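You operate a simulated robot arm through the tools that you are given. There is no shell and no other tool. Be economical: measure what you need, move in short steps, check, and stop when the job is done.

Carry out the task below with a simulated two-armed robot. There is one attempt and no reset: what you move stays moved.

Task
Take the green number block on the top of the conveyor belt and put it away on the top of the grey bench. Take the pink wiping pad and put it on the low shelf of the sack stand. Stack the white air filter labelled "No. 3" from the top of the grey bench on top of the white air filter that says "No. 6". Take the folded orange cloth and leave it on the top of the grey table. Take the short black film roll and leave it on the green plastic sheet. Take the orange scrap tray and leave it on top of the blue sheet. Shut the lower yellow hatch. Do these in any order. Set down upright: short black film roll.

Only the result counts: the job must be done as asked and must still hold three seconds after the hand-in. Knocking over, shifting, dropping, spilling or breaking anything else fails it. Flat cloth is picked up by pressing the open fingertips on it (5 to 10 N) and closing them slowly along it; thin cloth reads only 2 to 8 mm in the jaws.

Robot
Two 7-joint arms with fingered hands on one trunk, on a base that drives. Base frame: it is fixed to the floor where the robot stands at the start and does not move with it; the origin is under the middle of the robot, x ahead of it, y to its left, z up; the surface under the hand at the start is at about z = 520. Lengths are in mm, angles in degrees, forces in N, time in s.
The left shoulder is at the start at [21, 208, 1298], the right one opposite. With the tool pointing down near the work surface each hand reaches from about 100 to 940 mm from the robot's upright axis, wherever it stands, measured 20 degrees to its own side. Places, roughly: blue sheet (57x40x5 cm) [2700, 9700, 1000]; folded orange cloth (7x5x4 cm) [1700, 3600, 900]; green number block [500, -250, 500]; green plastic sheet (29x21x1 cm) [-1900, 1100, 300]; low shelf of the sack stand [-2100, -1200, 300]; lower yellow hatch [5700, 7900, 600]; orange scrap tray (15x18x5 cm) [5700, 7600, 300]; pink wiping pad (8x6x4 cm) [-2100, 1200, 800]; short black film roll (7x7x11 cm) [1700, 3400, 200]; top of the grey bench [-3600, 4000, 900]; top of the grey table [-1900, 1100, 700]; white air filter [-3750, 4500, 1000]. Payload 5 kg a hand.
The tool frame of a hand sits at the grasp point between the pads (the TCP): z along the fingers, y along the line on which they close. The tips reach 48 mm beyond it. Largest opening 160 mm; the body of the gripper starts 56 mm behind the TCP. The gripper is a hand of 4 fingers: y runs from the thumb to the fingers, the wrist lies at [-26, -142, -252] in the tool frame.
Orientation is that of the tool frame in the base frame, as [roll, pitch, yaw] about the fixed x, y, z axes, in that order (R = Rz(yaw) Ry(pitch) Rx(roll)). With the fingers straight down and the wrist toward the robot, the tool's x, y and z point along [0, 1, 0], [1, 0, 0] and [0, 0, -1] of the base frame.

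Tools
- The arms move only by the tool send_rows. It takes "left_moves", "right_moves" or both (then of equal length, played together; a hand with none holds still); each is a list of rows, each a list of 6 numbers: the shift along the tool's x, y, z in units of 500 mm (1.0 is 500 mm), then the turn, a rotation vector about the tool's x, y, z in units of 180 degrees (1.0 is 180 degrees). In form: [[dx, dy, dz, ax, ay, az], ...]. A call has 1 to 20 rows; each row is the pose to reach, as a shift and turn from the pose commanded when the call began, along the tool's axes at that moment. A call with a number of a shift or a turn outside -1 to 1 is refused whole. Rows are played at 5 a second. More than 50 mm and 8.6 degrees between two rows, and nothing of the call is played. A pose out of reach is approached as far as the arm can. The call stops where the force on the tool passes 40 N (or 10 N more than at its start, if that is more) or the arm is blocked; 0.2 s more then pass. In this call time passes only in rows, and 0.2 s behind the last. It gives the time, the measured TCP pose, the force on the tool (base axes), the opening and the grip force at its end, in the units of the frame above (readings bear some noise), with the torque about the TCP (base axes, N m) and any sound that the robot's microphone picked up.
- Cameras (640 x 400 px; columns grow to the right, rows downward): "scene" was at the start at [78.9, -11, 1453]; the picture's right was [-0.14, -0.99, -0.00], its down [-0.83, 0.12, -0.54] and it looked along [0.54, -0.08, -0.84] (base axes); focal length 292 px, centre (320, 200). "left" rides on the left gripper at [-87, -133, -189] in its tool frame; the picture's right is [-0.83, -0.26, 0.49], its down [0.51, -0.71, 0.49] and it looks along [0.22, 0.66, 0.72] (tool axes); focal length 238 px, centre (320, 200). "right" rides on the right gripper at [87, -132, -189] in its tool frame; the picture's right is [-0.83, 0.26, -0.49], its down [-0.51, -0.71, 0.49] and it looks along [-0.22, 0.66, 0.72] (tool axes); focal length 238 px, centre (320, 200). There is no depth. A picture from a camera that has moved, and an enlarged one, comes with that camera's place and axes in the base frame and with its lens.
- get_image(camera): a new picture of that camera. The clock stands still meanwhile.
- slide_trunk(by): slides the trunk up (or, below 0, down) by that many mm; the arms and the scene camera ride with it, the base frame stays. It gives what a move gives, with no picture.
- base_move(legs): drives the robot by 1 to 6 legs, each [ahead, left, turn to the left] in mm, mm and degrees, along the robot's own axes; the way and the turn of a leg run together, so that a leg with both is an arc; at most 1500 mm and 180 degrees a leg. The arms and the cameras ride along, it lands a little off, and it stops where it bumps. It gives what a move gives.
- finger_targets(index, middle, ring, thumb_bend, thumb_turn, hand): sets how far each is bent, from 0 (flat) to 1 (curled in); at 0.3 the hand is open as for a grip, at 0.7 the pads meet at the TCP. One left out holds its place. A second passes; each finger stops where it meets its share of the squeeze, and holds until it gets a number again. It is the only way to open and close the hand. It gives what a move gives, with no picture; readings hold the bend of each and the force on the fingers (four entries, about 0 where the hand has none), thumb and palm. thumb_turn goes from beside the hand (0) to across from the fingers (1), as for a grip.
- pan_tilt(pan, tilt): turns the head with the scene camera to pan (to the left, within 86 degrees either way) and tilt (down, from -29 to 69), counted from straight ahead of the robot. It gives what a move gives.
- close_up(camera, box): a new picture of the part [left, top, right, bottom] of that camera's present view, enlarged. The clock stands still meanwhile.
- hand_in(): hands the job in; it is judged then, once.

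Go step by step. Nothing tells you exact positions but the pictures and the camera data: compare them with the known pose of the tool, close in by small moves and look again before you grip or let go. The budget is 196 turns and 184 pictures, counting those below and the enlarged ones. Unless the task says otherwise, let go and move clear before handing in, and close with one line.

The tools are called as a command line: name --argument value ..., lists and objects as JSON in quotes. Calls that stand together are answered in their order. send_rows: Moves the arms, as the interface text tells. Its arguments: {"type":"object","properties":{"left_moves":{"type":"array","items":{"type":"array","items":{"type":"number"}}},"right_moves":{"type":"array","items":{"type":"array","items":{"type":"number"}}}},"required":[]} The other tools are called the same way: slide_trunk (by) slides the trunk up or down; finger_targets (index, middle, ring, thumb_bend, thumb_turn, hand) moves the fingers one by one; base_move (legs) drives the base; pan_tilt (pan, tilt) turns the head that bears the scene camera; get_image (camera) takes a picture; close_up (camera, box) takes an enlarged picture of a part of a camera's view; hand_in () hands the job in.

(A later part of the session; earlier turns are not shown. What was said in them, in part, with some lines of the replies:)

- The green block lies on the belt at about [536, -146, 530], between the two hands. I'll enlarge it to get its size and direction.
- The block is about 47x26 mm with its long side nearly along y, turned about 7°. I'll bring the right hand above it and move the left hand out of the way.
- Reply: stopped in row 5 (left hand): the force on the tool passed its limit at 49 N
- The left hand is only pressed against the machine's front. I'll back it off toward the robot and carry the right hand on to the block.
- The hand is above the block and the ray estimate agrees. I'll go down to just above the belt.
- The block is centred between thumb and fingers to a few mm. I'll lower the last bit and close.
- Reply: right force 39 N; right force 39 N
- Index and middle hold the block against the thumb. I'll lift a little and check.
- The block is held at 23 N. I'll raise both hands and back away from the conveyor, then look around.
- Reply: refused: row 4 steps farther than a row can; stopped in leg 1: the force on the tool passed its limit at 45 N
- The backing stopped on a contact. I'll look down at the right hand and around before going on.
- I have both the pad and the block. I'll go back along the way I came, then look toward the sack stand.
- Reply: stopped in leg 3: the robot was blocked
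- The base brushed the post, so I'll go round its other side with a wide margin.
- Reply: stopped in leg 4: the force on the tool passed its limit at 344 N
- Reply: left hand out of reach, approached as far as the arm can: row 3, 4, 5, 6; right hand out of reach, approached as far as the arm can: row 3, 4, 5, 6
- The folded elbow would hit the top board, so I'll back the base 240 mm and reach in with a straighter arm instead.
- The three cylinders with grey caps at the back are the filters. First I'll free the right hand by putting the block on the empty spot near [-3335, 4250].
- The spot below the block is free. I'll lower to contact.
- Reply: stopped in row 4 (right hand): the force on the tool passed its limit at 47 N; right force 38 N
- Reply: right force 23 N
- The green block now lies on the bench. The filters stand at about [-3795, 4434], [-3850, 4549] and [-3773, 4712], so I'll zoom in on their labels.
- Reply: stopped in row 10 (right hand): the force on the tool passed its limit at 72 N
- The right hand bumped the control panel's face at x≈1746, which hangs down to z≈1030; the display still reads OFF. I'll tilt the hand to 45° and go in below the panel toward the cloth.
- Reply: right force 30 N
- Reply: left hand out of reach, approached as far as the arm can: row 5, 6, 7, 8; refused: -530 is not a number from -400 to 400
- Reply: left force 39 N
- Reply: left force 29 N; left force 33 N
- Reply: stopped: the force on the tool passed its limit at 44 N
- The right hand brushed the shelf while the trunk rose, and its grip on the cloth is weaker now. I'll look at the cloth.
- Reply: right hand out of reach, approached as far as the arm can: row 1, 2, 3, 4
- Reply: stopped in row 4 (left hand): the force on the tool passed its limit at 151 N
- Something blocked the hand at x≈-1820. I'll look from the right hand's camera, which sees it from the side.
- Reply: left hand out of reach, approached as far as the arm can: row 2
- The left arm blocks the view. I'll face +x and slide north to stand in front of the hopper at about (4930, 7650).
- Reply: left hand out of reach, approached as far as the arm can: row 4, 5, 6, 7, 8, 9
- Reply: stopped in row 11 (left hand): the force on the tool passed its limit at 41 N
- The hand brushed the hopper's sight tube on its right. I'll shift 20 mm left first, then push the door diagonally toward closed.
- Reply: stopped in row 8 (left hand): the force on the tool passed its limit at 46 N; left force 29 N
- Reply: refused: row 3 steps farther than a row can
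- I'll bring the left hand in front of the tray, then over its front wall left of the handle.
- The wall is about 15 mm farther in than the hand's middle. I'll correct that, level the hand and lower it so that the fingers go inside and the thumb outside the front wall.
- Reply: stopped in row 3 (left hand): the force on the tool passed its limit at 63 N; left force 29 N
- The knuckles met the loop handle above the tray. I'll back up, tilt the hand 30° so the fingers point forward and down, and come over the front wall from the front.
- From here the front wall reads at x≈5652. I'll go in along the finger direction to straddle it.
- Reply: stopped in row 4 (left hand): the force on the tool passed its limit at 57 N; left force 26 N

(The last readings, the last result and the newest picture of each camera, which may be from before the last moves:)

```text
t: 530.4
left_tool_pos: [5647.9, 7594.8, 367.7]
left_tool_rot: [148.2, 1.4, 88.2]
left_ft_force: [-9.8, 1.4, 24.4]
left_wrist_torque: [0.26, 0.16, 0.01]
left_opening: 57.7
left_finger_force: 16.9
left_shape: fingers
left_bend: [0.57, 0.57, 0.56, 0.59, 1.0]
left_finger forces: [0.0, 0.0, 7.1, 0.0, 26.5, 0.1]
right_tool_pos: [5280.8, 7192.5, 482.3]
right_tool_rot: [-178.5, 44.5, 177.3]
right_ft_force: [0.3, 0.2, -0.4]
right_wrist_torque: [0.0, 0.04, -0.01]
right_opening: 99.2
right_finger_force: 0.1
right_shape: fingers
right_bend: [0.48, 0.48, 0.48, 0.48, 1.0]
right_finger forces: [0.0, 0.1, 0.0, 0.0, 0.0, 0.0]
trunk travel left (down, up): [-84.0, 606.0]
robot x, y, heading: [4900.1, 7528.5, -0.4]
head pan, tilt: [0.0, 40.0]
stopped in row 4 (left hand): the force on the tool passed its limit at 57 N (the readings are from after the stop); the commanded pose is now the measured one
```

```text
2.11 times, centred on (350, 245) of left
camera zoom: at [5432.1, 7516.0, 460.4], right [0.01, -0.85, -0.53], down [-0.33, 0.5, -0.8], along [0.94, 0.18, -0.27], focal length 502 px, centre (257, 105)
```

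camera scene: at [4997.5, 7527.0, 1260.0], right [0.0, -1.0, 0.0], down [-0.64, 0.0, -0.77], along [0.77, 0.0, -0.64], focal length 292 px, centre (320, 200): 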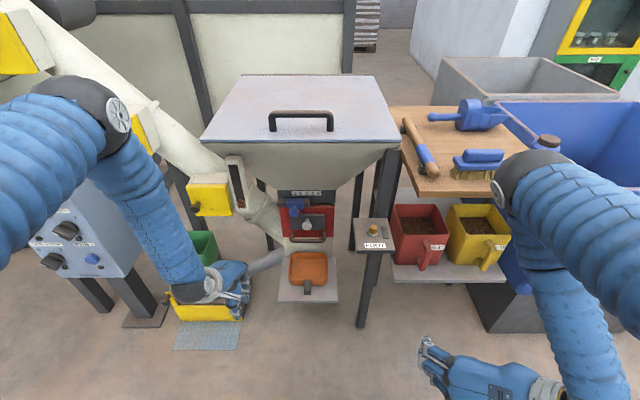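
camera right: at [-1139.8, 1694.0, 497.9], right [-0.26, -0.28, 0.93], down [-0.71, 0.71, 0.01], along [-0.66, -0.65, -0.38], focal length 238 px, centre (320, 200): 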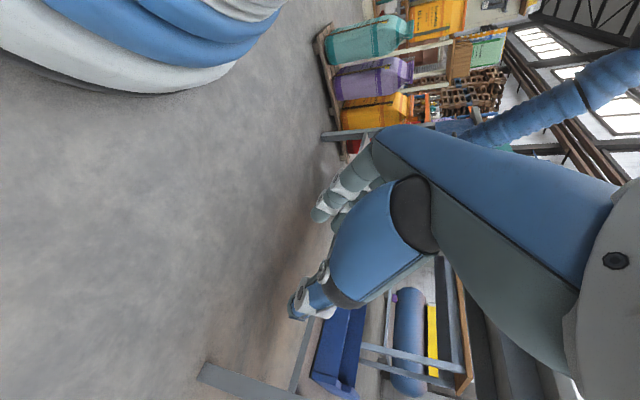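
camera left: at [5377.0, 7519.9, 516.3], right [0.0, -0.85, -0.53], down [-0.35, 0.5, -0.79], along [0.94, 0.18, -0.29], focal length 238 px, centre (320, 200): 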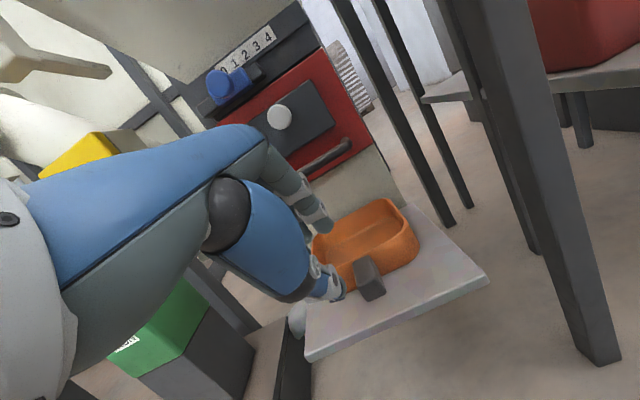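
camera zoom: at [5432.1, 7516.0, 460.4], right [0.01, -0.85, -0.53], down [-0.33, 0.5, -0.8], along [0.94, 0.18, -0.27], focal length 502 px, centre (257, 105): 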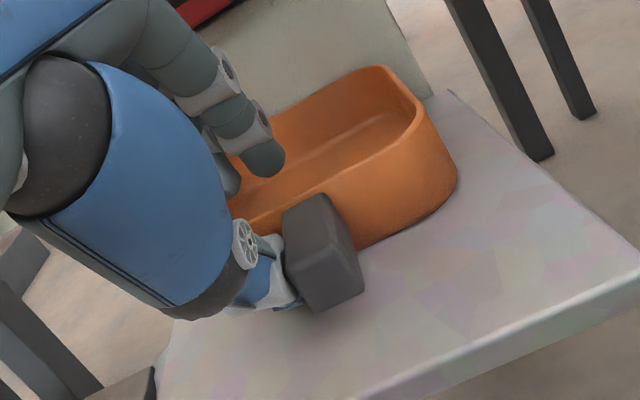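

The thumb tip stands on the plate beside the handle and the fingers are inside the tray. I'll ease up 4 mm and close.

send_rows --left_moves '[[0, -0.004, -0.01, 0, 0, 0], [0, -0.006, -0.014, 0, 0, 0]]'

finger_targets --hand "left" --index 0.8 --middle 0.8 --ring 0.8 --thumb_bend 0.72

close_up --camera "left" --box '[240, 150, 460, 340]'

```text
t: 531.0
left_tool_pos: [5638.5, 7597.3, 366.3]
left_tool_rot: [148.7, 1.2, 88.4]
left_ft_force: [1.8, -0.6, 6.3]
left_wrist_torque: [0.13, -0.25, 0.01]
left_opening: 56.7
left_finger_force: 3.6
left_shape: fingers
left_bend: [0.57, 0.57, 0.56, 0.6, 1.0]
left_finger forces: [0.0, 0.0, 2.4, 0.1, 4.6, 0.0]
right_tool_pos: [5282.1, 7191.6, 480.6]
right_tool_rot: [-178.6, 44.2, 177.2]
right_ft_force: [-1.8, -0.1, 0.0]
right_wrist_torque: [0.0, 0.01, -0.03]
right_opening: 99.0
right_finger_force: 0.0
right_shape: fingers
right_bend: [0.48, 0.48, 0.48, 0.48, 1.0]
right_finger forces: [0.1, 0.0, 0.0, 0.1, 0.0, 0.0]
trunk travel left (down, up): [-84.0, 606.0]
robot x, y, heading: [4902.3, 7524.8, -0.1]
head pan, tilt: [0.0, 40.0]
```

```text
t: 532.0
left_tool_pos: [5636.8, 7597.5, 365.7]
left_tool_rot: [148.9, 1.3, 88.3]
left_ft_force: [-1.8, 0.0, -1.8]
left_wrist_torque: [0.03, 0.12, -0.05]
left_opening: 14.3
left_finger_force: 12.9
left_shape: fingers
left_bend: [0.72, 0.72, 0.8, 0.68, 1.0]
left_finger forces: [4.5, 7.4, 0.0, 0.0, 12.9, 0.0]
right_tool_pos: [5281.6, 7193.7, 481.0]
right_tool_rot: [-178.6, 44.3, 177.2]
right_ft_force: [-0.1, 0.5, -0.2]
right_wrist_torque: [0.01, 0.02, 0.0]
right_opening: 98.8
right_finger_force: 0.1
right_shape: fingers
right_bend: [0.48, 0.48, 0.48, 0.48, 1.0]
right_finger forces: [0.0, 0.1, 0.0, 0.0, 0.0, 0.0]
trunk travel left (down, up): [-84.0, 606.0]
robot x, y, heading: [4904.1, 7529.8, 0.1]
head pan, tilt: [0.0, 40.0]
```

```text
2.11 times, centred on (350, 245) of left
camera zoom: at [5422.9, 7517.2, 461.4], right [0.0, -0.85, -0.53], down [-0.34, 0.5, -0.8], along [0.94, 0.18, -0.29], focal length 502 px, centre (257, 105)
```

zoom: 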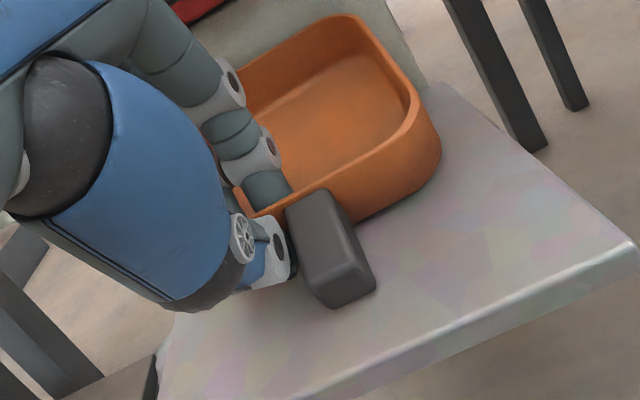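

The front wall is pinched at 13 N. I'll squeeze harder, lift about 15 mm and draw the tray out toward me.

finger_targets --hand "left" --index 0.95 --middle 0.95 --ring 0.95 --thumb_bend 0.85

send_rows --left_moves '[[0, 0.008, -0.014, 0, 0, 0], [0, -0.02, -0.05, 0, 0, 0], [0, -0.07, -0.09, 0, 0, 0]]'

get_image --camera "left"

```text
t: 533.0
left_tool_pos: [5639.2, 7597.8, 367.8]
left_tool_rot: [148.6, 1.3, 88.3]
left_ft_force: [-0.6, -0.2, 0.2]
left_wrist_torque: [0.05, 0.18, -0.04]
left_opening: 12.5
left_finger_force: 24.8
left_shape: fingers
left_bend: [0.75, 0.74, 0.95, 0.69, 1.0]
left_finger forces: [13.1, 11.7, 0.0, 0.0, 25.1, 0.1]
right_tool_pos: [5283.0, 7192.6, 481.3]
right_tool_rot: [-178.7, 44.3, 177.1]
right_ft_force: [-0.4, -0.2, -0.2]
right_wrist_torque: [-0.03, -0.01, 0.0]
right_opening: 98.8
right_finger_force: 0.1
right_shape: fingers
right_bend: [0.48, 0.48, 0.48, 0.48, 1.0]
right_finger forces: [0.0, 0.0, 0.0, 0.1, 0.1, 0.1]
trunk travel left (down, up): [-84.0, 606.0]
robot x, y, heading: [4901.3, 7530.7, 0.0]
head pan, tilt: [0.0, 40.0]
```

```text
t: 533.8
left_tool_pos: [5584.8, 7600.1, 389.1]
left_tool_rot: [148.6, 1.3, 88.3]
left_ft_force: [1.6, -0.3, -0.9]
left_wrist_torque: [0.04, 0.26, -0.04]
left_opening: 12.2
left_finger_force: 23.3
left_shape: fingers
left_bend: [0.75, 0.75, 0.95, 0.69, 1.0]
left_finger forces: [12.0, 10.9, 0.0, 0.0, 23.7, 0.0]
right_tool_pos: [5281.6, 7192.3, 482.3]
right_tool_rot: [-178.6, 44.3, 177.2]
right_ft_force: [1.0, -0.2, 0.1]
right_wrist_torque: [0.05, -0.01, 0.01]
right_opening: 98.9
right_finger_force: 0.0
right_shape: fingers
right_bend: [0.48, 0.48, 0.48, 0.48, 1.0]
right_finger forces: [0.1, 0.0, 0.1, 0.1, 0.1, 0.0]
trunk travel left (down, up): [-84.0, 606.0]
robot x, y, heading: [4902.5, 7526.7, -0.1]
head pan, tilt: [0.0, 40.0]
```

```text
23 pictures are left
camera left: at [5369.8, 7520.6, 483.9], right [0.01, -0.85, -0.53], down [-0.34, 0.5, -0.8], along [0.94, 0.18, -0.28], focal length 238 px, centre (320, 200)
```

left: 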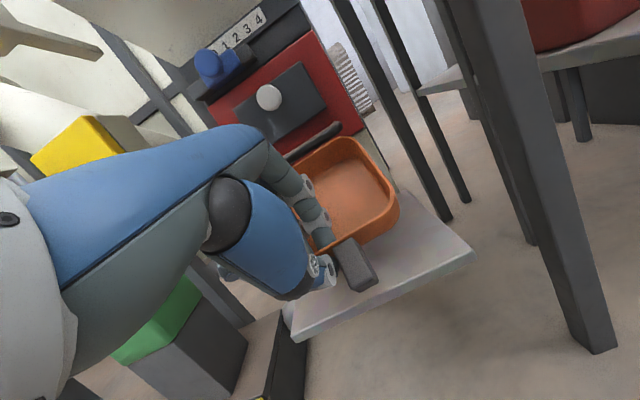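

The tray is lifted, tipped a little but firmly held. I'll pull it clear, raise the trunk and back away.

send_rows --left_moves '[[0, -0.06, -0.035, 0, 0, 0], [0, -0.13, -0.075, 0, 0, 0], [0, -0.2, -0.115, 0, 0, 0], [0, -0.26, -0.15, 0, 0, 0]]'

base_move --legs '[[-500, 0, 0]]'

slide_trunk --by 400

pan_tilt --pan 85 --tilt 18

get_image --camera "scene"

```text
t: 534.8
left_tool_pos: [5433.4, 7606.0, 386.8]
left_tool_rot: [148.6, 1.2, 88.3]
left_ft_force: [0.8, 0.3, 0.2]
left_wrist_torque: [0.05, 0.26, -0.02]
left_opening: 12.3
left_finger_force: 23.4
left_shape: fingers
left_bend: [0.75, 0.75, 0.95, 0.69, 1.0]
left_finger forces: [11.9, 10.9, 0.1, 0.1, 23.5, 0.0]
right_tool_pos: [5281.7, 7193.4, 481.2]
right_tool_rot: [-178.6, 44.3, 177.2]
right_ft_force: [-0.1, -0.3, -0.9]
right_wrist_torque: [-0.03, 0.0, 0.01]
right_opening: 98.9
right_finger_force: 0.1
right_shape: fingers
right_bend: [0.48, 0.48, 0.48, 0.48, 1.0]
right_finger forces: [0.0, 0.1, 0.0, 0.0, 0.0, 0.0]
trunk travel left (down, up): [-84.0, 606.0]
robot x, y, heading: [4904.9, 7526.9, 0.2]
head pan, tilt: [0.0, 40.0]
```

```text
t: 537.0
left_tool_pos: [5115.2, 7604.1, 386.1]
left_tool_rot: [148.6, 1.4, 88.2]
left_ft_force: [-1.2, 0.5, -1.4]
left_wrist_torque: [0.05, 0.0, -0.02]
left_opening: 12.2
left_finger_force: 23.1
left_shape: fingers
left_bend: [0.75, 0.75, 0.95, 0.69, 1.0]
left_finger forces: [11.9, 11.1, 0.0, 0.0, 23.7, 0.1]
right_tool_pos: [4964.7, 7191.7, 481.9]
right_tool_rot: [-178.6, 44.4, 177.2]
right_ft_force: [-0.7, -0.1, 0.5]
right_wrist_torque: [0.01, -0.05, -0.04]
right_opening: 98.9
right_finger_force: 0.1
right_shape: fingers
right_bend: [0.48, 0.48, 0.48, 0.48, 1.0]
right_finger forces: [0.0, 0.0, 0.1, 0.0, 0.1, 0.0]
trunk travel left (down, up): [-84.0, 606.0]
robot x, y, heading: [4589.6, 7527.3, -0.5]
head pan, tilt: [0.0, 40.0]
stopped in leg 1: the robot was blocked; the commanded pose is now the measured one
```

```text
t: 540.8
left_tool_pos: [5116.5, 7604.9, 786.5]
left_tool_rot: [148.7, 1.4, 88.1]
left_ft_force: [0.2, -0.3, -0.8]
left_wrist_torque: [-0.01, 0.03, 0.03]
left_opening: 12.1
left_finger_force: 23.3
left_shape: fingers
left_bend: [0.75, 0.75, 0.95, 0.69, 1.0]
left_finger forces: [11.9, 11.0, 0.1, 0.0, 23.6, 0.0]
right_tool_pos: [4964.1, 7191.6, 881.6]
right_tool_rot: [-178.7, 44.4, 177.0]
right_ft_force: [0.0, -0.1, -0.3]
right_wrist_torque: [0.0, -0.01, 0.0]
right_opening: 98.9
right_finger_force: 0.1
right_shape: fingers
right_bend: [0.48, 0.48, 0.48, 0.48, 1.0]
right_finger forces: [0.1, 0.1, 0.0, 0.1, 0.0, 0.1]
trunk travel left (down, up): [-484.0, 206.0]
robot x, y, heading: [4586.4, 7529.0, -0.0]
head pan, tilt: [0.0, 40.0]
```

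```text
t: 542.4
left_tool_pos: [5115.2, 7603.7, 787.2]
left_tool_rot: [148.7, 1.4, 88.3]
left_ft_force: [0.6, 0.7, -0.6]
left_wrist_torque: [0.04, 0.06, -0.02]
left_opening: 12.1
left_finger_force: 22.5
left_shape: fingers
left_bend: [0.75, 0.75, 0.95, 0.69, 1.0]
left_finger forces: [11.9, 11.0, 0.0, 0.0, 23.7, 0.0]
right_tool_pos: [4964.5, 7192.0, 882.0]
right_tool_rot: [-178.6, 44.4, 177.2]
right_ft_force: [0.0, 0.5, 0.2]
right_wrist_torque: [0.02, -0.01, 0.02]
right_opening: 99.0
right_finger_force: 0.0
right_shape: fingers
right_bend: [0.48, 0.48, 0.48, 0.48, 1.0]
right_finger forces: [0.1, 0.0, 0.1, 0.0, 0.0, 0.1]
trunk travel left (down, up): [-484.0, 206.0]
robot x, y, heading: [4584.1, 7527.0, -0.1]
head pan, tilt: [85.0, 18.0]
```

```text
22 pictures are left
camera scene: at [4603.2, 7619.8, 1694.7], right [1.0, -0.09, 0.0], down [-0.03, -0.31, -0.95], along [0.09, 0.95, -0.31], focal length 292 px, centre (320, 200)
```

scene: 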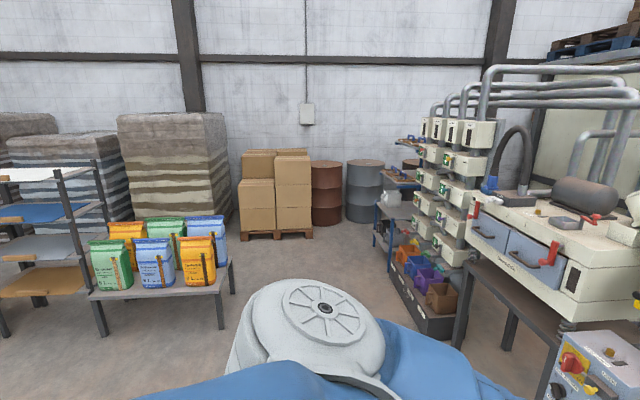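

The base stopped against something behind, so I'll move off it. The blue sheet lies on the second level of the rack at left, so I'll face +y and go north, then slide west toward it.

base_move --legs '[[120, 0, 0], [0, 0, 90], [1080, 0, 0], [0, 1200, 0]]'

pan_tilt --pan 25 --tilt 25

get_image --camera "scene"

```text
t: 558.4
left_tool_pos: [3367.1, 9076.1, 785.8]
left_tool_rot: [148.6, 1.3, -179.9]
left_ft_force: [-0.6, 0.5, -1.3]
left_wrist_torque: [-0.1, 0.03, 0.0]
left_opening: 11.9
left_finger_force: 22.3
left_shape: fingers
left_bend: [0.75, 0.75, 0.95, 0.69, 1.0]
left_finger forces: [11.5, 10.5, 0.0, 0.1, 22.7, 0.1]
right_tool_pos: [3782.6, 8937.6, 881.6]
right_tool_rot: [-178.7, 44.5, -91.0]
right_ft_force: [0.3, -1.2, -0.8]
right_wrist_torque: [-0.01, -0.04, 0.01]
right_opening: 98.8
right_finger_force: 0.1
right_shape: fingers
right_bend: [0.48, 0.48, 0.48, 0.48, 1.0]
right_finger forces: [0.0, 0.0, 0.0, 0.1, 0.0, 0.0]
trunk travel left (down, up): [-484.0, 206.0]
robot x, y, heading: [3463.6, 8548.5, 91.9]
head pan, tilt: [85.0, 18.0]
```

```text
t: 559.7
left_tool_pos: [3367.9, 9075.8, 787.6]
left_tool_rot: [148.7, 1.3, -179.8]
left_ft_force: [0.0, -0.1, -1.2]
left_wrist_torque: [-0.06, 0.06, 0.03]
left_opening: 11.9
left_finger_force: 22.6
left_shape: fingers
left_bend: [0.75, 0.75, 0.95, 0.69, 1.0]
left_finger forces: [11.4, 10.5, 0.1, 0.0, 22.6, 0.0]
right_tool_pos: [3784.5, 8937.9, 881.4]
right_tool_rot: [-178.6, 44.4, -90.8]
right_ft_force: [-0.1, -0.7, -0.5]
right_wrist_torque: [-0.01, -0.01, -0.01]
right_opening: 99.1
right_finger_force: 0.0
right_shape: fingers
right_bend: [0.48, 0.48, 0.48, 0.48, 1.0]
right_finger forces: [0.0, 0.0, 0.0, 0.0, 0.0, 0.0]
trunk travel left (down, up): [-484.0, 206.0]
robot x, y, heading: [3463.7, 8545.4, 91.9]
head pan, tilt: [25.0, 25.0]
```

```text
21 pictures are left
camera scene: at [3419.2, 8639.3, 1683.4], right [0.89, 0.45, 0.0], down [0.19, -0.38, -0.91], along [-0.41, 0.81, -0.42], focal length 292 px, centre (320, 200)
```

scene: 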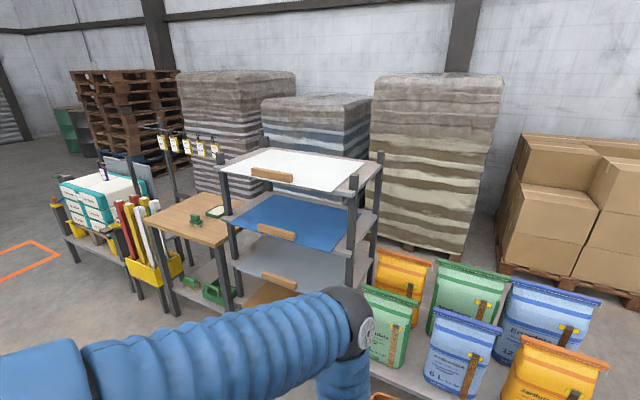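

The blue sheet spans x≈2510–3055 and y≈9560–9935 at z≈1000, with the white level about 250 mm above it. I'll raise the trunk, bring the hand nearly vertical so the tray is level, and move over toward the rack.

slide_trunk --by 200

base_move --legs '[[0, 450, -1.9]]'

send_rows --left_moves '[[0, 0, -0.04, 0.035, 0, 0], [0, 0, -0.08, 0.07, 0, 0], [0, 0.02, -0.12, 0.105, 0, 0], [0, 0.04, -0.16, 0.139, 0, 0]]'

get_image --camera "left"

get_image --camera "scene"

```text
t: 561.8
left_tool_pos: [3369.0, 9076.6, 985.4]
left_tool_rot: [148.7, 1.3, -179.8]
left_ft_force: [0.4, 0.1, -1.7]
left_wrist_torque: [-0.1, 0.01, 0.02]
left_opening: 11.6
left_finger_force: 22.0
left_shape: fingers
left_bend: [0.75, 0.75, 0.95, 0.69, 1.0]
left_finger forces: [11.4, 10.5, 0.0, 0.1, 22.7, 0.1]
right_tool_pos: [3784.8, 8937.6, 1081.4]
right_tool_rot: [-178.6, 44.3, -91.0]
right_ft_force: [-0.3, -0.4, -0.3]
right_wrist_torque: [-0.03, 0.0, -0.01]
right_opening: 98.9
right_finger_force: 0.1
right_shape: fingers
right_bend: [0.48, 0.48, 0.48, 0.48, 1.0]
right_finger forces: [0.0, 0.0, 0.1, 0.0, 0.1, 0.1]
trunk travel left (down, up): [-684.0, 6.0]
robot x, y, heading: [3463.0, 8548.6, 91.8]
head pan, tilt: [25.0, 25.0]
```

```text
t: 564.5
left_tool_pos: [2941.2, 9073.5, 986.0]
left_tool_rot: [148.7, 1.3, 177.8]
left_ft_force: [0.3, 0.0, -1.2]
left_wrist_torque: [-0.09, 0.01, 0.0]
left_opening: 11.6
left_finger_force: 22.8
left_shape: fingers
left_bend: [0.75, 0.75, 0.95, 0.69, 1.0]
left_finger forces: [11.3, 10.6, 0.0, 0.1, 22.6, 0.0]
right_tool_pos: [3351.2, 8919.6, 1082.7]
right_tool_rot: [-178.5, 44.4, -93.2]
right_ft_force: [0.4, -1.0, 0.5]
right_wrist_torque: [0.01, -0.08, 0.01]
right_opening: 98.8
right_finger_force: 0.1
right_shape: fingers
right_bend: [0.48, 0.48, 0.48, 0.48, 1.0]
right_finger forces: [0.0, 0.0, 0.0, 0.0, 0.0, 0.0]
trunk travel left (down, up): [-684.0, 6.0]
robot x, y, heading: [3015.5, 8541.1, 89.7]
head pan, tilt: [25.0, 25.0]
```

```text
t: 565.5
left_tool_pos: [2937.4, 9046.8, 1063.4]
left_tool_rot: [173.9, 1.3, 177.9]
left_ft_force: [0.4, -1.9, -2.3]
left_wrist_torque: [0.12, 0.05, -0.02]
left_opening: 11.9
left_finger_force: 21.9
left_shape: fingers
left_bend: [0.75, 0.75, 0.95, 0.69, 1.0]
left_finger forces: [11.7, 10.5, 0.1, 0.0, 22.5, 0.1]
right_tool_pos: [3352.7, 8920.5, 1082.1]
right_tool_rot: [-178.7, 44.4, -93.3]
right_ft_force: [0.7, 0.8, 0.5]
right_wrist_torque: [-0.02, 0.06, 0.02]
right_opening: 98.8
right_finger_force: 0.0
right_shape: fingers
right_bend: [0.48, 0.48, 0.48, 0.48, 1.0]
right_finger forces: [0.0, 0.0, 0.0, 0.1, 0.0, 0.0]
trunk travel left (down, up): [-684.0, 6.0]
robot x, y, heading: [3014.4, 8542.2, 89.7]
head pan, tilt: [25.0, 25.0]
```

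```text
20 pictures are left
camera left: at [3013.8, 8890.6, 1239.8], right [0.84, -0.24, -0.49], down [-0.52, -0.63, -0.58], along [-0.17, 0.74, -0.65], focal length 238 px, centre (320, 200)
```

left: 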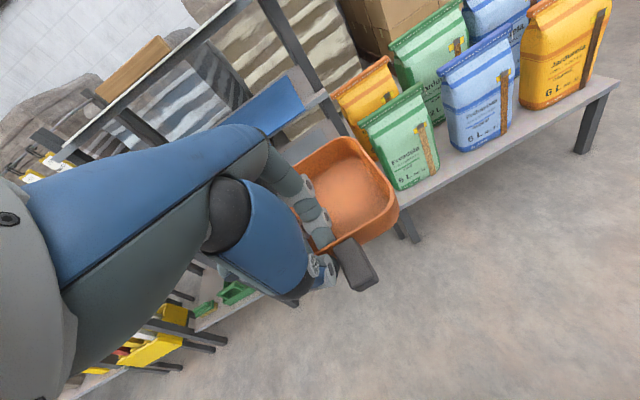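

```text
19 pictures are left
camera scene: at [2975.3, 8635.8, 1883.4], right [0.91, 0.41, 0.0], down [0.17, -0.38, -0.91], along [-0.38, 0.82, -0.42], focal length 292 px, centre (320, 200)
```

scene: 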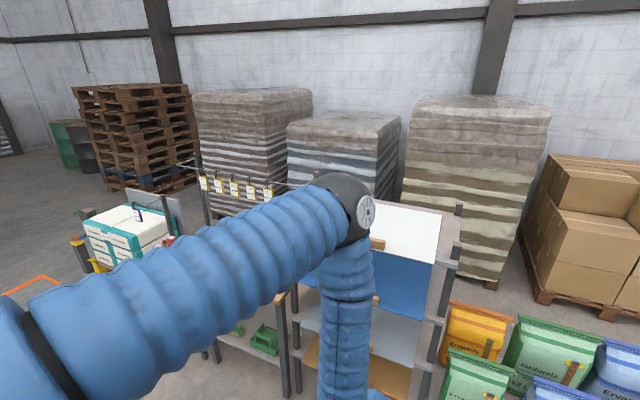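

The tray hangs about 9° nose-down now, so I'll tilt the hand back by 9°, shift left to x≈2880, and drive forward to just before the rack.

send_rows --left_moves '[[0.04, 0, -0.03, -0.025, 0, 0], [0.08, 0, -0.06, -0.05, 0, 0], [0.116, 0, -0.075, -0.05, 0, 0]]'

base_move --legs '[[280, 0, 0]]'

get_image --camera "left"

get_image --camera "right"

```text
t: 566.3
left_tool_pos: [2878.5, 9046.8, 1100.8]
left_tool_rot: [164.6, 1.5, 177.9]
left_ft_force: [-0.7, -0.2, -1.4]
left_wrist_torque: [-0.06, 0.01, 0.03]
left_opening: 11.7
left_finger_force: 22.4
left_shape: fingers
left_bend: [0.75, 0.75, 0.95, 0.69, 1.0]
left_finger forces: [11.7, 10.4, 0.0, 0.0, 22.6, 0.0]
right_tool_pos: [3351.1, 8921.0, 1081.2]
right_tool_rot: [-178.5, 44.3, -93.3]
right_ft_force: [-0.5, 0.5, -0.1]
right_wrist_torque: [-0.04, -0.03, -0.01]
right_opening: 98.9
right_finger_force: 0.0
right_shape: fingers
right_bend: [0.48, 0.48, 0.48, 0.48, 1.0]
right_finger forces: [0.0, 0.0, 0.0, 0.1, 0.0, 0.0]
trunk travel left (down, up): [-684.0, 6.0]
robot x, y, heading: [3016.7, 8541.5, 89.7]
head pan, tilt: [25.0, 25.0]
```

```text
t: 568.3
left_tool_pos: [2885.1, 9323.7, 1100.4]
left_tool_rot: [164.7, 1.4, 177.6]
left_ft_force: [-0.7, -1.1, -1.5]
left_wrist_torque: [-0.09, 0.05, -0.01]
left_opening: 11.8
left_finger_force: 23.0
left_shape: fingers
left_bend: [0.75, 0.75, 0.95, 0.69, 1.0]
left_finger forces: [11.6, 10.4, 0.1, 0.0, 22.5, 0.0]
right_tool_pos: [3357.2, 9195.8, 1081.6]
right_tool_rot: [-178.5, 44.5, -93.3]
right_ft_force: [-0.1, 0.0, -0.8]
right_wrist_torque: [0.02, -0.02, 0.03]
right_opening: 99.2
right_finger_force: 0.0
right_shape: fingers
right_bend: [0.48, 0.48, 0.48, 0.48, 1.0]
right_finger forces: [0.0, 0.1, 0.1, 0.0, 0.1, 0.0]
trunk travel left (down, up): [-684.0, 6.0]
robot x, y, heading: [3016.4, 8819.9, 89.5]
head pan, tilt: [25.0, 25.0]
```

```text
18 pictures are left
camera left: at [2959.4, 9141.1, 1250.5], right [0.84, -0.16, -0.52], down [-0.51, -0.53, -0.67], along [-0.17, 0.83, -0.53], focal length 238 px, centre (320, 200)
```

left: 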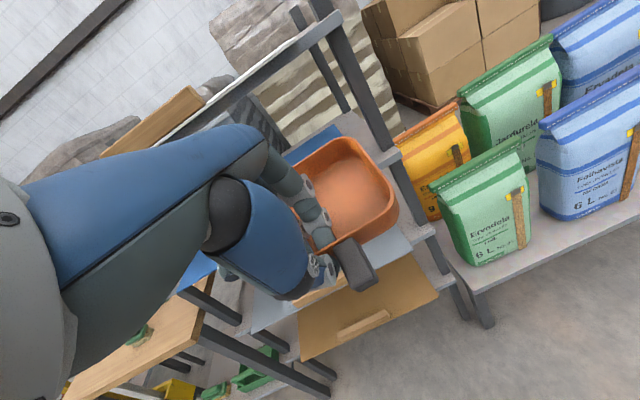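

```text
17 pictures are left
camera right: at [3472.7, 8991.4, 1158.6], right [-0.26, 0.28, 0.93], down [0.76, 0.65, 0.02], along [-0.6, 0.71, -0.38], focal length 238 px, centre (320, 200)
```

right: 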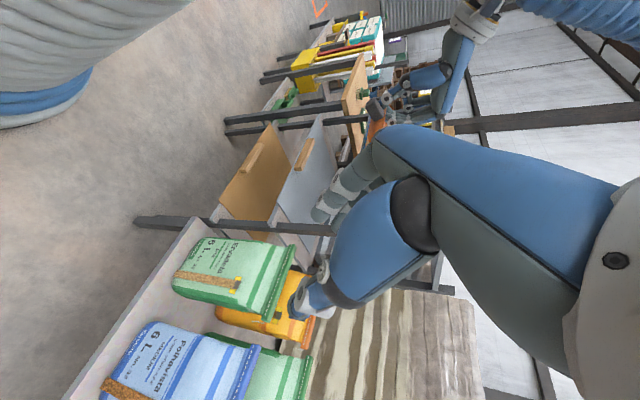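

I'll go forward until the tray's far end is just over the sheet's edge and check the height.

send_rows --left_moves '[[0.004, 0.06, 0.02, 0, 0, 0], [0.008, 0.12, 0.04, 0, 0, 0], [0.012, 0.18, 0.06, 0, 0, 0], [0.014, 0.25, 0.08, 0, 0, 0]]'

get_image --camera "left"

get_image --camera "scene"

```text
t: 569.3
left_tool_pos: [2885.2, 9454.8, 1093.9]
left_tool_rot: [164.8, 1.2, 177.7]
left_ft_force: [1.0, -0.4, -1.6]
left_wrist_torque: [0.05, 0.07, 0.02]
left_opening: 11.9
left_finger_force: 22.3
left_shape: fingers
left_bend: [0.75, 0.75, 0.95, 0.69, 1.0]
left_finger forces: [11.6, 10.4, 0.0, 0.0, 22.6, 0.1]
right_tool_pos: [3356.2, 9196.5, 1082.0]
right_tool_rot: [-178.5, 44.3, -93.4]
right_ft_force: [-1.3, -0.6, -1.3]
right_wrist_torque: [-0.03, 0.03, -0.02]
right_opening: 99.1
right_finger_force: 0.1
right_shape: fingers
right_bend: [0.48, 0.48, 0.48, 0.48, 1.0]
right_finger forces: [0.1, 0.0, 0.0, 0.1, 0.0, 0.1]
trunk travel left (down, up): [-684.0, 6.0]
robot x, y, heading: [3016.7, 8819.1, 89.7]
head pan, tilt: [25.0, 25.0]
```

```text
16 pictures are left
camera left: at [2960.2, 9273.4, 1244.1], right [0.84, -0.16, -0.52], down [-0.51, -0.54, -0.67], along [-0.17, 0.83, -0.53], focal length 238 px, centre (320, 200)
```

left: 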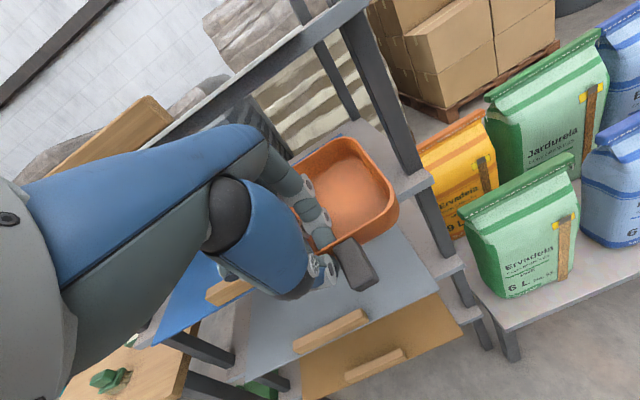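

```text
15 pictures are left
camera scene: at [2978.1, 8914.5, 1883.3], right [0.91, 0.41, 0.0], down [0.17, -0.39, -0.91], along [-0.37, 0.83, -0.42], focal length 292 px, centre (320, 200)
```

scene: 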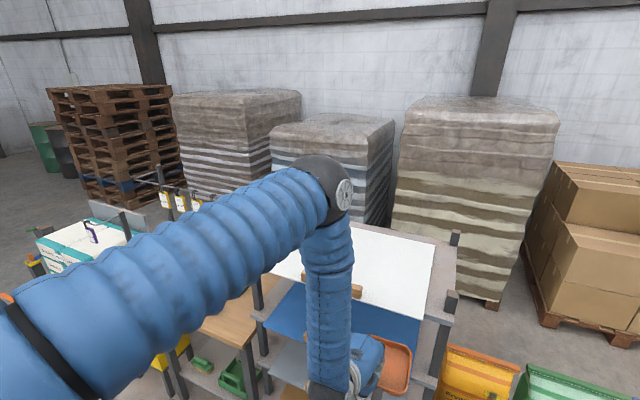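

The tray's far end is already above the blue sheet's edge without contact. I'll go in the remaining 130 mm.

send_rows --left_moves '[[0.003, 0.06, 0.017, 0, 0, 0], [0.006, 0.12, 0.034, 0, 0, 0], [0.008, 0.18, 0.05, 0, 0, 0], [0.01, 0.245, 0.068, 0, 0, 0]]'

get_image --camera "left"

```text
t: 570.3
left_tool_pos: [2886.0, 9585.4, 1092.2]
left_tool_rot: [164.8, 1.5, 177.6]
left_ft_force: [0.5, -0.4, -3.0]
left_wrist_torque: [-0.04, 0.03, 0.01]
left_opening: 11.5
left_finger_force: 23.6
left_shape: fingers
left_bend: [0.75, 0.75, 0.95, 0.69, 1.0]
left_finger forces: [11.7, 10.5, 0.1, 0.1, 22.7, 2.2]
right_tool_pos: [3356.9, 9197.2, 1081.5]
right_tool_rot: [-178.4, 44.3, -93.3]
right_ft_force: [0.5, 0.8, -1.0]
right_wrist_torque: [0.01, 0.04, 0.0]
right_opening: 98.9
right_finger_force: 0.1
right_shape: fingers
right_bend: [0.48, 0.48, 0.48, 0.48, 1.0]
right_finger forces: [0.0, 0.0, 0.0, 0.0, 0.0, 0.0]
trunk travel left (down, up): [-684.0, 6.0]
robot x, y, heading: [3014.6, 8815.3, 89.4]
head pan, tilt: [25.0, 25.0]
```

```text
14 pictures are left
camera left: at [2961.4, 9403.4, 1242.4], right [0.84, -0.16, -0.52], down [-0.51, -0.54, -0.67], along [-0.17, 0.83, -0.53], focal length 238 px, centre (320, 200)
```

left: 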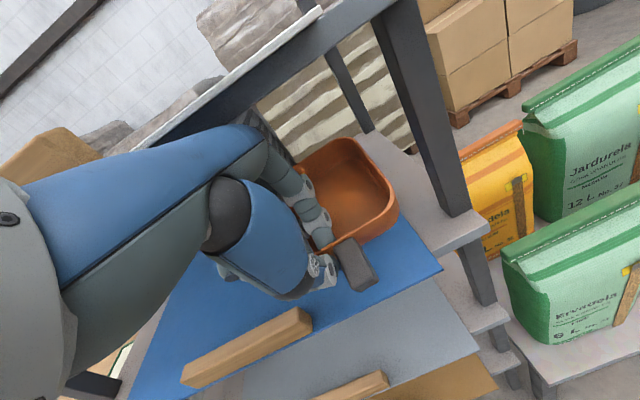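

The sheet's right edge reads at x≈2988, so I'll shift the tray 45 mm left first, then lower it.

send_rows --left_moves '[[0.03, -0.003, 0.01, 0, 0, 0], [0.06, -0.004, 0.016, 0, 0, 0], [0.09, 0.01, 0.024, 0, 0, 0], [0.09, 0.016, 0.034, 0, 0, 0]]'

get_image --camera "left"

```text
t: 571.3
left_tool_pos: [2838.9, 9598.8, 1077.0]
left_tool_rot: [164.7, 1.4, 177.6]
left_ft_force: [0.3, 0.1, -1.1]
left_wrist_torque: [-0.06, 0.05, 0.02]
left_opening: 11.4
left_finger_force: 23.2
left_shape: fingers
left_bend: [0.75, 0.75, 0.95, 0.69, 1.0]
left_finger forces: [11.8, 10.4, 0.1, 0.0, 22.7, 0.1]
right_tool_pos: [3357.9, 9195.9, 1082.4]
right_tool_rot: [-178.6, 44.3, -93.4]
right_ft_force: [0.5, 0.2, 0.9]
right_wrist_torque: [0.02, -0.01, 0.01]
right_opening: 98.8
right_finger_force: 0.1
right_shape: fingers
right_bend: [0.48, 0.48, 0.48, 0.48, 1.0]
right_finger forces: [0.0, 0.0, 0.1, 0.0, 0.1, 0.0]
trunk travel left (down, up): [-684.0, 6.0]
robot x, y, heading: [3015.8, 8820.5, 89.4]
head pan, tilt: [25.0, 25.0]
```

```text
13 pictures are left
camera left: at [2913.8, 9415.0, 1227.1], right [0.84, -0.16, -0.52], down [-0.51, -0.53, -0.67], along [-0.17, 0.83, -0.53], focal length 238 px, centre (320, 200)
```

left: 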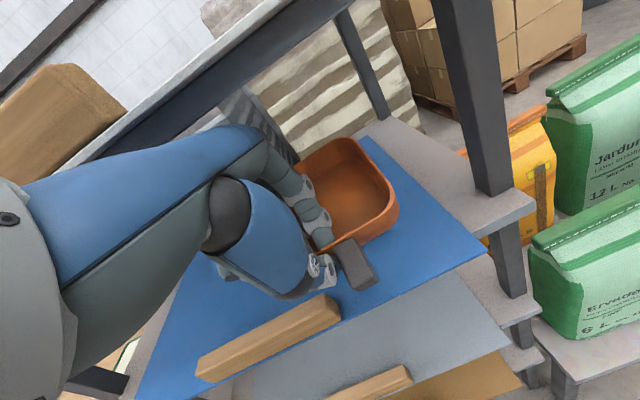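

Blue sheet is visible on all sides of the tray now. I'll lower in small steps to contact.

send_rows --left_moves '[[0, -0.003, 0.01, 0, 0, 0], [0, -0.005, 0.019, 0, 0, 0], [0, -0.008, 0.029, 0, 0, 0], [0, -0.01, 0.037, 0, 0, 0]]'

```text
t: 572.3
left_tool_pos: [2838.5, 9596.7, 1059.8]
left_tool_rot: [164.6, 1.5, 177.6]
left_ft_force: [-0.6, 0.0, -1.4]
left_wrist_torque: [-0.09, -0.01, -0.04]
left_opening: 11.7
left_finger_force: 22.6
left_shape: fingers
left_bend: [0.75, 0.75, 0.95, 0.69, 1.0]
left_finger forces: [11.8, 10.5, 0.0, 0.1, 22.7, 0.1]
right_tool_pos: [3357.1, 9196.6, 1082.5]
right_tool_rot: [-178.4, 44.3, -93.2]
right_ft_force: [-0.7, 0.5, 0.1]
right_wrist_torque: [-0.03, 0.0, 0.01]
right_opening: 99.1
right_finger_force: 0.0
right_shape: fingers
right_bend: [0.48, 0.48, 0.48, 0.48, 1.0]
right_finger forces: [0.1, 0.0, 0.1, 0.1, 0.0, 0.0]
trunk travel left (down, up): [-684.0, 6.0]
robot x, y, heading: [3017.7, 8822.7, 89.4]
head pan, tilt: [25.0, 25.0]
```

send_rows --left_moves '[[0, -0.003, 0.01, 0, 0, 0], [0, -0.005, 0.019, 0, 0, 0], [0, -0.008, 0.029, 0, 0, 0]]'

get_image --camera "left"

```text
t: 573.1
left_tool_pos: [2840.5, 9598.0, 1043.3]
left_tool_rot: [164.6, 1.4, 177.6]
left_ft_force: [-0.4, -1.1, -0.6]
left_wrist_torque: [-0.06, 0.05, 0.01]
left_opening: 11.5
left_finger_force: 22.6
left_shape: fingers
left_bend: [0.75, 0.75, 0.95, 0.69, 1.0]
left_finger forces: [11.7, 10.5, 0.0, 0.1, 22.8, 0.0]
right_tool_pos: [3356.7, 9196.5, 1081.8]
right_tool_rot: [-178.4, 44.3, -93.2]
right_ft_force: [0.0, 0.3, -0.1]
right_wrist_torque: [-0.05, 0.0, -0.02]
right_opening: 98.8
right_finger_force: 0.0
right_shape: fingers
right_bend: [0.48, 0.48, 0.48, 0.48, 1.0]
right_finger forces: [0.0, 0.1, 0.0, 0.0, 0.1, 0.0]
trunk travel left (down, up): [-684.0, 6.0]
robot x, y, heading: [3017.9, 8823.6, 89.2]
head pan, tilt: [25.0, 25.0]
```

```text
12 pictures are left
camera left: at [2914.8, 9414.8, 1194.0], right [0.84, -0.16, -0.52], down [-0.51, -0.53, -0.67], along [-0.17, 0.83, -0.53], focal length 238 px, centre (320, 200)
```

left: 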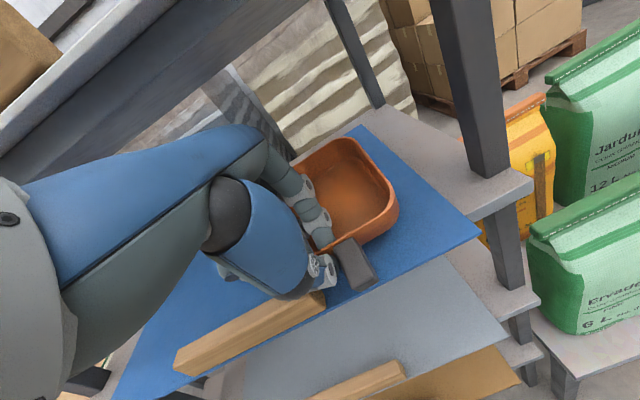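

send_rows --left_moves '[[-0.012, 0.0, 0.004, 0, 0, 0], [-0.02, -0.003, 0.014, 0, 0, 0], [-0.02, -0.006, 0.024, 0, 0, 0], [-0.02, -0.008, 0.032, 0, 0, 0]]'

close_up --camera "left" --box '[220, 110, 460, 320]'

```text
t: 574.1
left_tool_pos: [2850.5, 9597.1, 1029.0]
left_tool_rot: [164.6, 1.3, 177.6]
left_ft_force: [-0.2, 2.1, 0.7]
left_wrist_torque: [-0.04, 0.13, -0.08]
left_opening: 11.7
left_finger_force: 23.6
left_shape: fingers
left_bend: [0.75, 0.75, 0.95, 0.69, 1.0]
left_finger forces: [11.1, 13.2, 0.0, 0.0, 22.4, 0.0]
right_tool_pos: [3357.2, 9197.4, 1081.3]
right_tool_rot: [-178.6, 44.2, -93.3]
right_ft_force: [-0.5, 0.2, -1.0]
right_wrist_torque: [0.04, 0.02, 0.02]
right_opening: 98.7
right_finger_force: 0.1
right_shape: fingers
right_bend: [0.48, 0.48, 0.48, 0.48, 1.0]
right_finger forces: [0.0, 0.1, 0.1, 0.0, 0.1, 0.0]
trunk travel left (down, up): [-684.0, 6.0]
robot x, y, heading: [3015.6, 8819.1, 89.3]
head pan, tilt: [25.0, 25.0]
```

```text
1.90 times, centred on (340, 215) of left
camera zoom: at [2925.1, 9414.8, 1178.2], right [0.84, -0.16, -0.52], down [-0.51, -0.53, -0.67], along [-0.17, 0.83, -0.53], focal length 454 px, centre (282, 171)
```

zoom: 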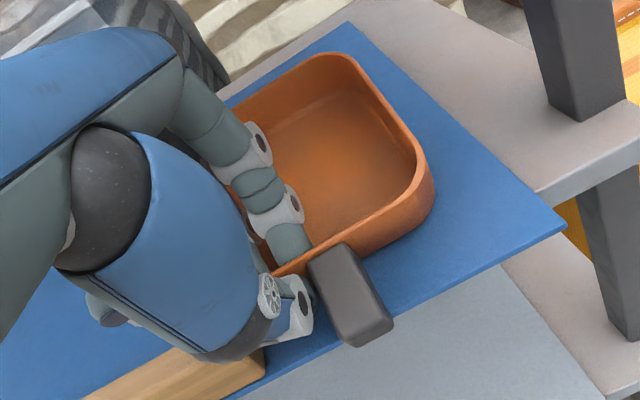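

First contact shows. I'll lower a few mm more.

send_rows --left_moves '[[0, -0.001, 0.005, 0, 0, 0], [0, -0.002, 0.009, 0, 0, 0], [0, -0.003, 0.013, 0, 0, 0]]'

```text
t: 574.9
left_tool_pos: [2849.3, 9598.9, 1024.8]
left_tool_rot: [164.3, 1.5, 177.6]
left_ft_force: [-0.4, -1.6, 22.9]
left_wrist_torque: [-0.1, 0.05, -0.1]
left_opening: 11.2
left_finger_force: 29.1
left_shape: fingers
left_bend: [0.76, 0.75, 0.95, 0.7, 1.0]
left_finger forces: [16.0, 17.1, 0.0, 0.0, 26.1, 0.1]
right_tool_pos: [3357.4, 9194.7, 1083.0]
right_tool_rot: [-178.5, 44.3, -93.3]
right_ft_force: [-0.5, 0.4, -0.5]
right_wrist_torque: [-0.02, 0.02, 0.04]
right_opening: 98.7
right_finger_force: 0.0
right_shape: fingers
right_bend: [0.48, 0.48, 0.48, 0.48, 1.0]
right_finger forces: [0.0, 0.0, 0.1, 0.1, 0.0, 0.0]
trunk travel left (down, up): [-684.0, 6.0]
robot x, y, heading: [3014.6, 8821.0, 89.2]
head pan, tilt: [25.0, 25.0]
```

It stands on the sheet. I'll ease off, open the hand and rise out of the tray.

send_rows --left_moves '[[0, 0.001, -0.004, 0, 0, 0]]'

finger_targets --hand "left" --index 0.62 --middle 0.62 --ring 0.62 --thumb_bend 0.6

close_up --camera "left" --box '[220, 110, 460, 320]'

```text
t: 575.3
left_tool_pos: [2848.9, 9596.7, 1025.5]
left_tool_rot: [164.5, 1.4, 177.6]
left_ft_force: [0.8, 5.7, 16.0]
left_wrist_torque: [0.2, 0.03, -0.09]
left_opening: 11.3
left_finger_force: 28.3
left_shape: fingers
left_bend: [0.76, 0.75, 0.95, 0.7, 1.0]
left_finger forces: [16.7, 17.3, 0.0, 0.0, 22.6, 0.1]
right_tool_pos: [3358.1, 9196.9, 1081.6]
right_tool_rot: [-178.5, 44.4, -93.4]
right_ft_force: [0.2, 0.6, -0.3]
right_wrist_torque: [0.02, -0.02, -0.01]
right_opening: 98.9
right_finger_force: 0.0
right_shape: fingers
right_bend: [0.48, 0.48, 0.48, 0.48, 1.0]
right_finger forces: [0.0, 0.0, 0.0, 0.1, 0.1, 0.0]
trunk travel left (down, up): [-684.0, 6.0]
robot x, y, heading: [3019.4, 8819.5, 89.1]
head pan, tilt: [25.0, 25.0]
```

```text
t: 576.3
left_tool_pos: [2850.1, 9596.1, 1024.5]
left_tool_rot: [164.7, 1.3, 177.7]
left_ft_force: [0.2, -2.3, 12.9]
left_wrist_torque: [-0.32, -0.06, -0.05]
left_opening: 42.1
left_finger_force: 7.3
left_shape: fingers
left_bend: [0.62, 0.62, 0.62, 0.62, 1.0]
left_finger forces: [0.0, 1.0, 0.4, 0.1, 12.3, 0.0]
right_tool_pos: [3357.7, 9196.8, 1081.3]
right_tool_rot: [-178.5, 44.3, -93.3]
right_ft_force: [-0.8, 0.6, -0.4]
right_wrist_torque: [0.01, 0.03, -0.01]
right_opening: 98.9
right_finger_force: 0.0
right_shape: fingers
right_bend: [0.48, 0.48, 0.48, 0.48, 1.0]
right_finger forces: [0.1, 0.0, 0.1, 0.0, 0.0, 0.0]
trunk travel left (down, up): [-684.0, 6.0]
robot x, y, heading: [3015.7, 8819.2, 89.2]
head pan, tilt: [25.0, 25.0]
```

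```text
1.90 times, centred on (340, 215) of left
camera zoom: at [2925.0, 9412.4, 1174.0], right [0.84, -0.16, -0.52], down [-0.51, -0.53, -0.67], along [-0.17, 0.83, -0.53], focal length 454 px, centre (282, 171)
```

zoom: 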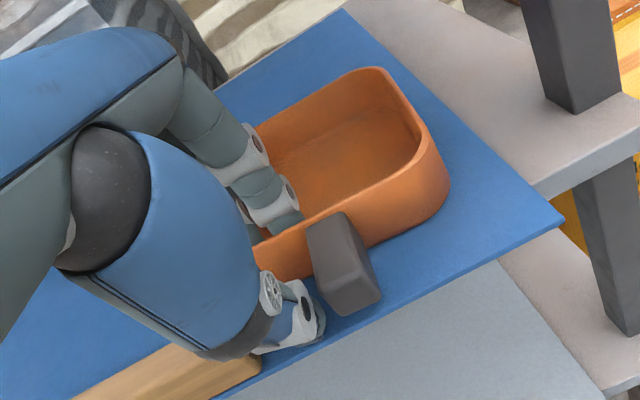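

The tray sits flat on the blue sheet. I'll lift the fingers out and withdraw.

send_rows --left_moves '[[0, 0, -0.04, 0, 0, 0], [0, 0, -0.09, 0, 0, 0], [0, -0.01, -0.135, 0, 0, 0], [0, -0.08, -0.155, 0, 0, 0], [0, -0.17, -0.18, 0, 0, 0], [0, -0.26, -0.205, 0, 0, 0], [0, -0.35, -0.23, 0, 0, 0]]'

get_image --camera "left"

```text
t: 577.9
left_tool_pos: [2838.4, 9396.9, 1089.5]
left_tool_rot: [164.5, 1.5, 177.6]
left_ft_force: [-0.2, 1.1, 0.7]
left_wrist_torque: [-0.09, 0.01, -0.04]
left_opening: 47.0
left_finger_force: 0.1
left_shape: fingers
left_bend: [0.62, 0.62, 0.62, 0.6, 1.0]
left_finger forces: [0.0, 0.1, 0.0, 0.0, 0.1, 0.0]
right_tool_pos: [3355.6, 9194.6, 1081.6]
right_tool_rot: [-178.5, 44.5, -93.4]
right_ft_force: [-0.8, -0.7, 0.7]
right_wrist_torque: [0.01, -0.04, -0.03]
right_opening: 98.8
right_finger_force: 0.1
right_shape: fingers
right_bend: [0.48, 0.48, 0.48, 0.48, 1.0]
right_finger forces: [0.1, 0.1, 0.1, 0.0, 0.0, 0.1]
trunk travel left (down, up): [-684.0, 6.0]
robot x, y, heading: [3020.0, 8820.6, 89.4]
head pan, tilt: [25.0, 25.0]
```

```text
9 pictures are left
camera left: at [2912.8, 9213.8, 1239.0], right [0.84, -0.16, -0.52], down [-0.51, -0.53, -0.67], along [-0.17, 0.83, -0.53], focal length 238 px, centre (320, 200)
```

left: 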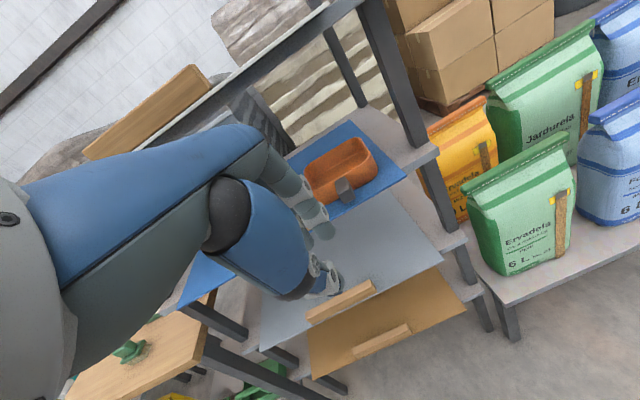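

The tray is in place and the hand is clear. As a last check I'll back away, turn south, and take a distant look at the wrapper shelf and the red box I backed into.

base_move --legs '[[-250, 0, 0], [0, 0, -180]]'

pan_tilt --pan -10 --tilt 12

get_image --camera "scene"

```text
t: 587.0
left_tool_pos: [3199.8, 7995.0, 1088.6]
left_tool_rot: [164.7, 1.4, -1.8]
left_ft_force: [0.1, -0.1, 0.4]
left_wrist_torque: [0.02, 0.03, 0.02]
left_opening: 47.0
left_finger_force: 0.0
left_shape: fingers
left_bend: [0.62, 0.62, 0.62, 0.6, 1.0]
left_finger forces: [0.0, 0.0, 0.0, 0.1, 0.0, 0.1]
right_tool_pos: [2677.6, 8188.7, 1081.7]
right_tool_rot: [-178.6, 44.3, 87.2]
right_ft_force: [-0.1, -0.3, -0.9]
right_wrist_torque: [0.04, 0.02, 0.0]
right_opening: 98.8
right_finger_force: 0.1
right_shape: fingers
right_bend: [0.48, 0.48, 0.48, 0.48, 1.0]
right_finger forces: [0.0, 0.0, 0.0, 0.0, 0.0, 0.0]
trunk travel left (down, up): [-684.0, 6.0]
robot x, y, heading: [3016.2, 8568.7, -90.3]
head pan, tilt: [25.0, 25.0]
```

```text
t: 588.0
left_tool_pos: [3198.9, 7994.3, 1088.4]
left_tool_rot: [164.6, 1.5, -1.8]
left_ft_force: [-0.4, -0.4, -0.1]
left_wrist_torque: [0.0, -0.02, -0.03]
left_opening: 47.1
left_finger_force: 0.0
left_shape: fingers
left_bend: [0.62, 0.62, 0.62, 0.6, 1.0]
left_finger forces: [0.1, 0.1, 0.1, 0.0, 0.1, 0.1]
right_tool_pos: [2677.7, 8189.6, 1082.2]
right_tool_rot: [-178.6, 44.3, 87.2]
right_ft_force: [0.9, 0.7, -0.1]
right_wrist_torque: [0.01, 0.01, 0.04]
right_opening: 99.0
right_finger_force: 0.0
right_shape: fingers
right_bend: [0.48, 0.48, 0.48, 0.48, 1.0]
right_finger forces: [0.1, 0.1, 0.1, 0.0, 0.1, 0.0]
trunk travel left (down, up): [-684.0, 6.0]
robot x, y, heading: [3015.7, 8569.6, -90.0]
head pan, tilt: [-10.0, 12.0]
```

```text
8 pictures are left
camera scene: at [2996.5, 8466.0, 1904.4], right [-0.98, 0.18, 0.0], down [0.04, 0.21, -0.98], along [-0.17, -0.96, -0.21], focal length 292 px, centre (320, 200)
```

scene: 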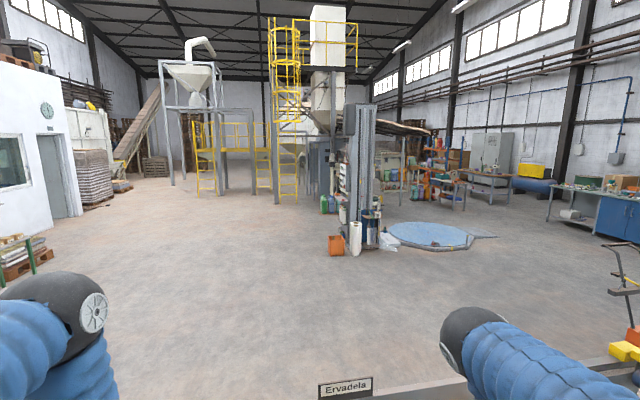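

close_up --camera "scene" --box '[315, 175, 375, 265]'

pan_tilt --pan 50 --tilt 30

get_image --camera "scene"

```text
4.44 times, centred on (345, 220) of scene
camera zoom: at [2996.5, 8466.0, 1904.4], right [-0.98, 0.18, 0.0], down [0.04, 0.21, -0.98], along [-0.17, -0.96, -0.21], focal length 1298 px, centre (209, 111)
```

zoom: 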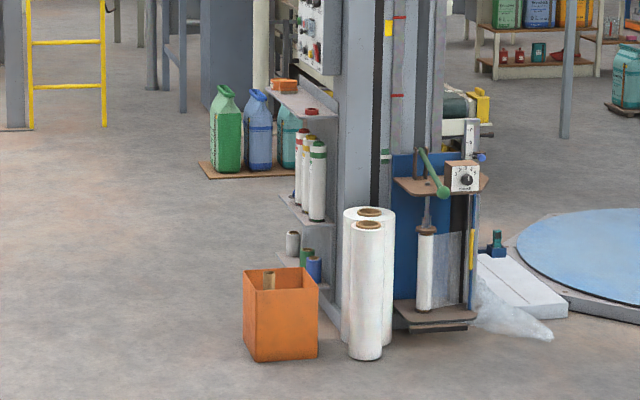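

```text
t: 589.4
left_tool_pos: [3199.3, 7993.9, 1088.9]
left_tool_rot: [164.7, 1.4, -1.8]
left_ft_force: [0.3, 0.0, 0.1]
left_wrist_torque: [-0.01, 0.01, 0.04]
left_opening: 47.1
left_finger_force: 0.1
left_shape: fingers
left_bend: [0.62, 0.62, 0.62, 0.6, 1.0]
left_finger forces: [0.0, 0.1, 0.1, 0.0, 0.0, 0.1]
right_tool_pos: [2678.2, 8190.0, 1080.4]
right_tool_rot: [-178.6, 44.3, 87.1]
right_ft_force: [0.4, 0.1, -0.8]
right_wrist_torque: [-0.03, -0.01, 0.02]
right_opening: 98.9
right_finger_force: 0.0
right_shape: fingers
right_bend: [0.48, 0.48, 0.48, 0.48, 1.0]
right_finger forces: [0.0, 0.0, 0.0, 0.0, 0.0, 0.0]
trunk travel left (down, up): [-684.0, 6.0]
robot x, y, heading: [3012.7, 8571.3, -90.0]
head pan, tilt: [50.0, 30.0]
```

```text
6 pictures are left
camera scene: at [3081.8, 8499.5, 1875.4], right [-0.65, -0.76, 0.0], down [-0.38, 0.32, -0.87], along [0.66, -0.56, -0.5], focal length 292 px, centre (320, 200)
```

scene: 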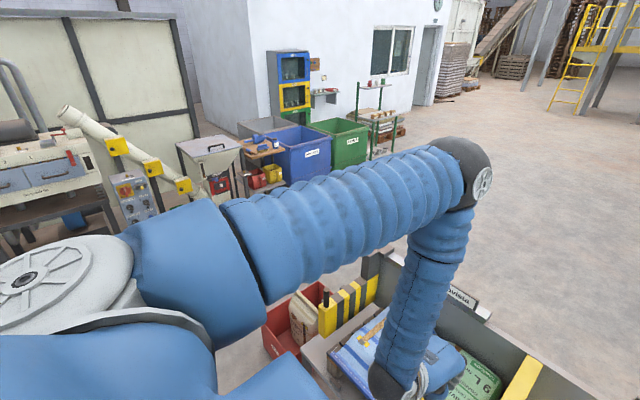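

Everything checks out: the ring and rolls on the wrapper shelf, the red box and the shut hatch all look as they should. I'm handing in.

hand_in

```text
The job is handed in.
```

All seven tasks are done and handed in, with the film roll set down upright. My arms bumped the control panel and its shelf, the hopper's sight tube and a post along the way. The base also backed into something near the red box. I saw nothing moved or knocked over in the pictures I took afterwards, which did not cover every spot.
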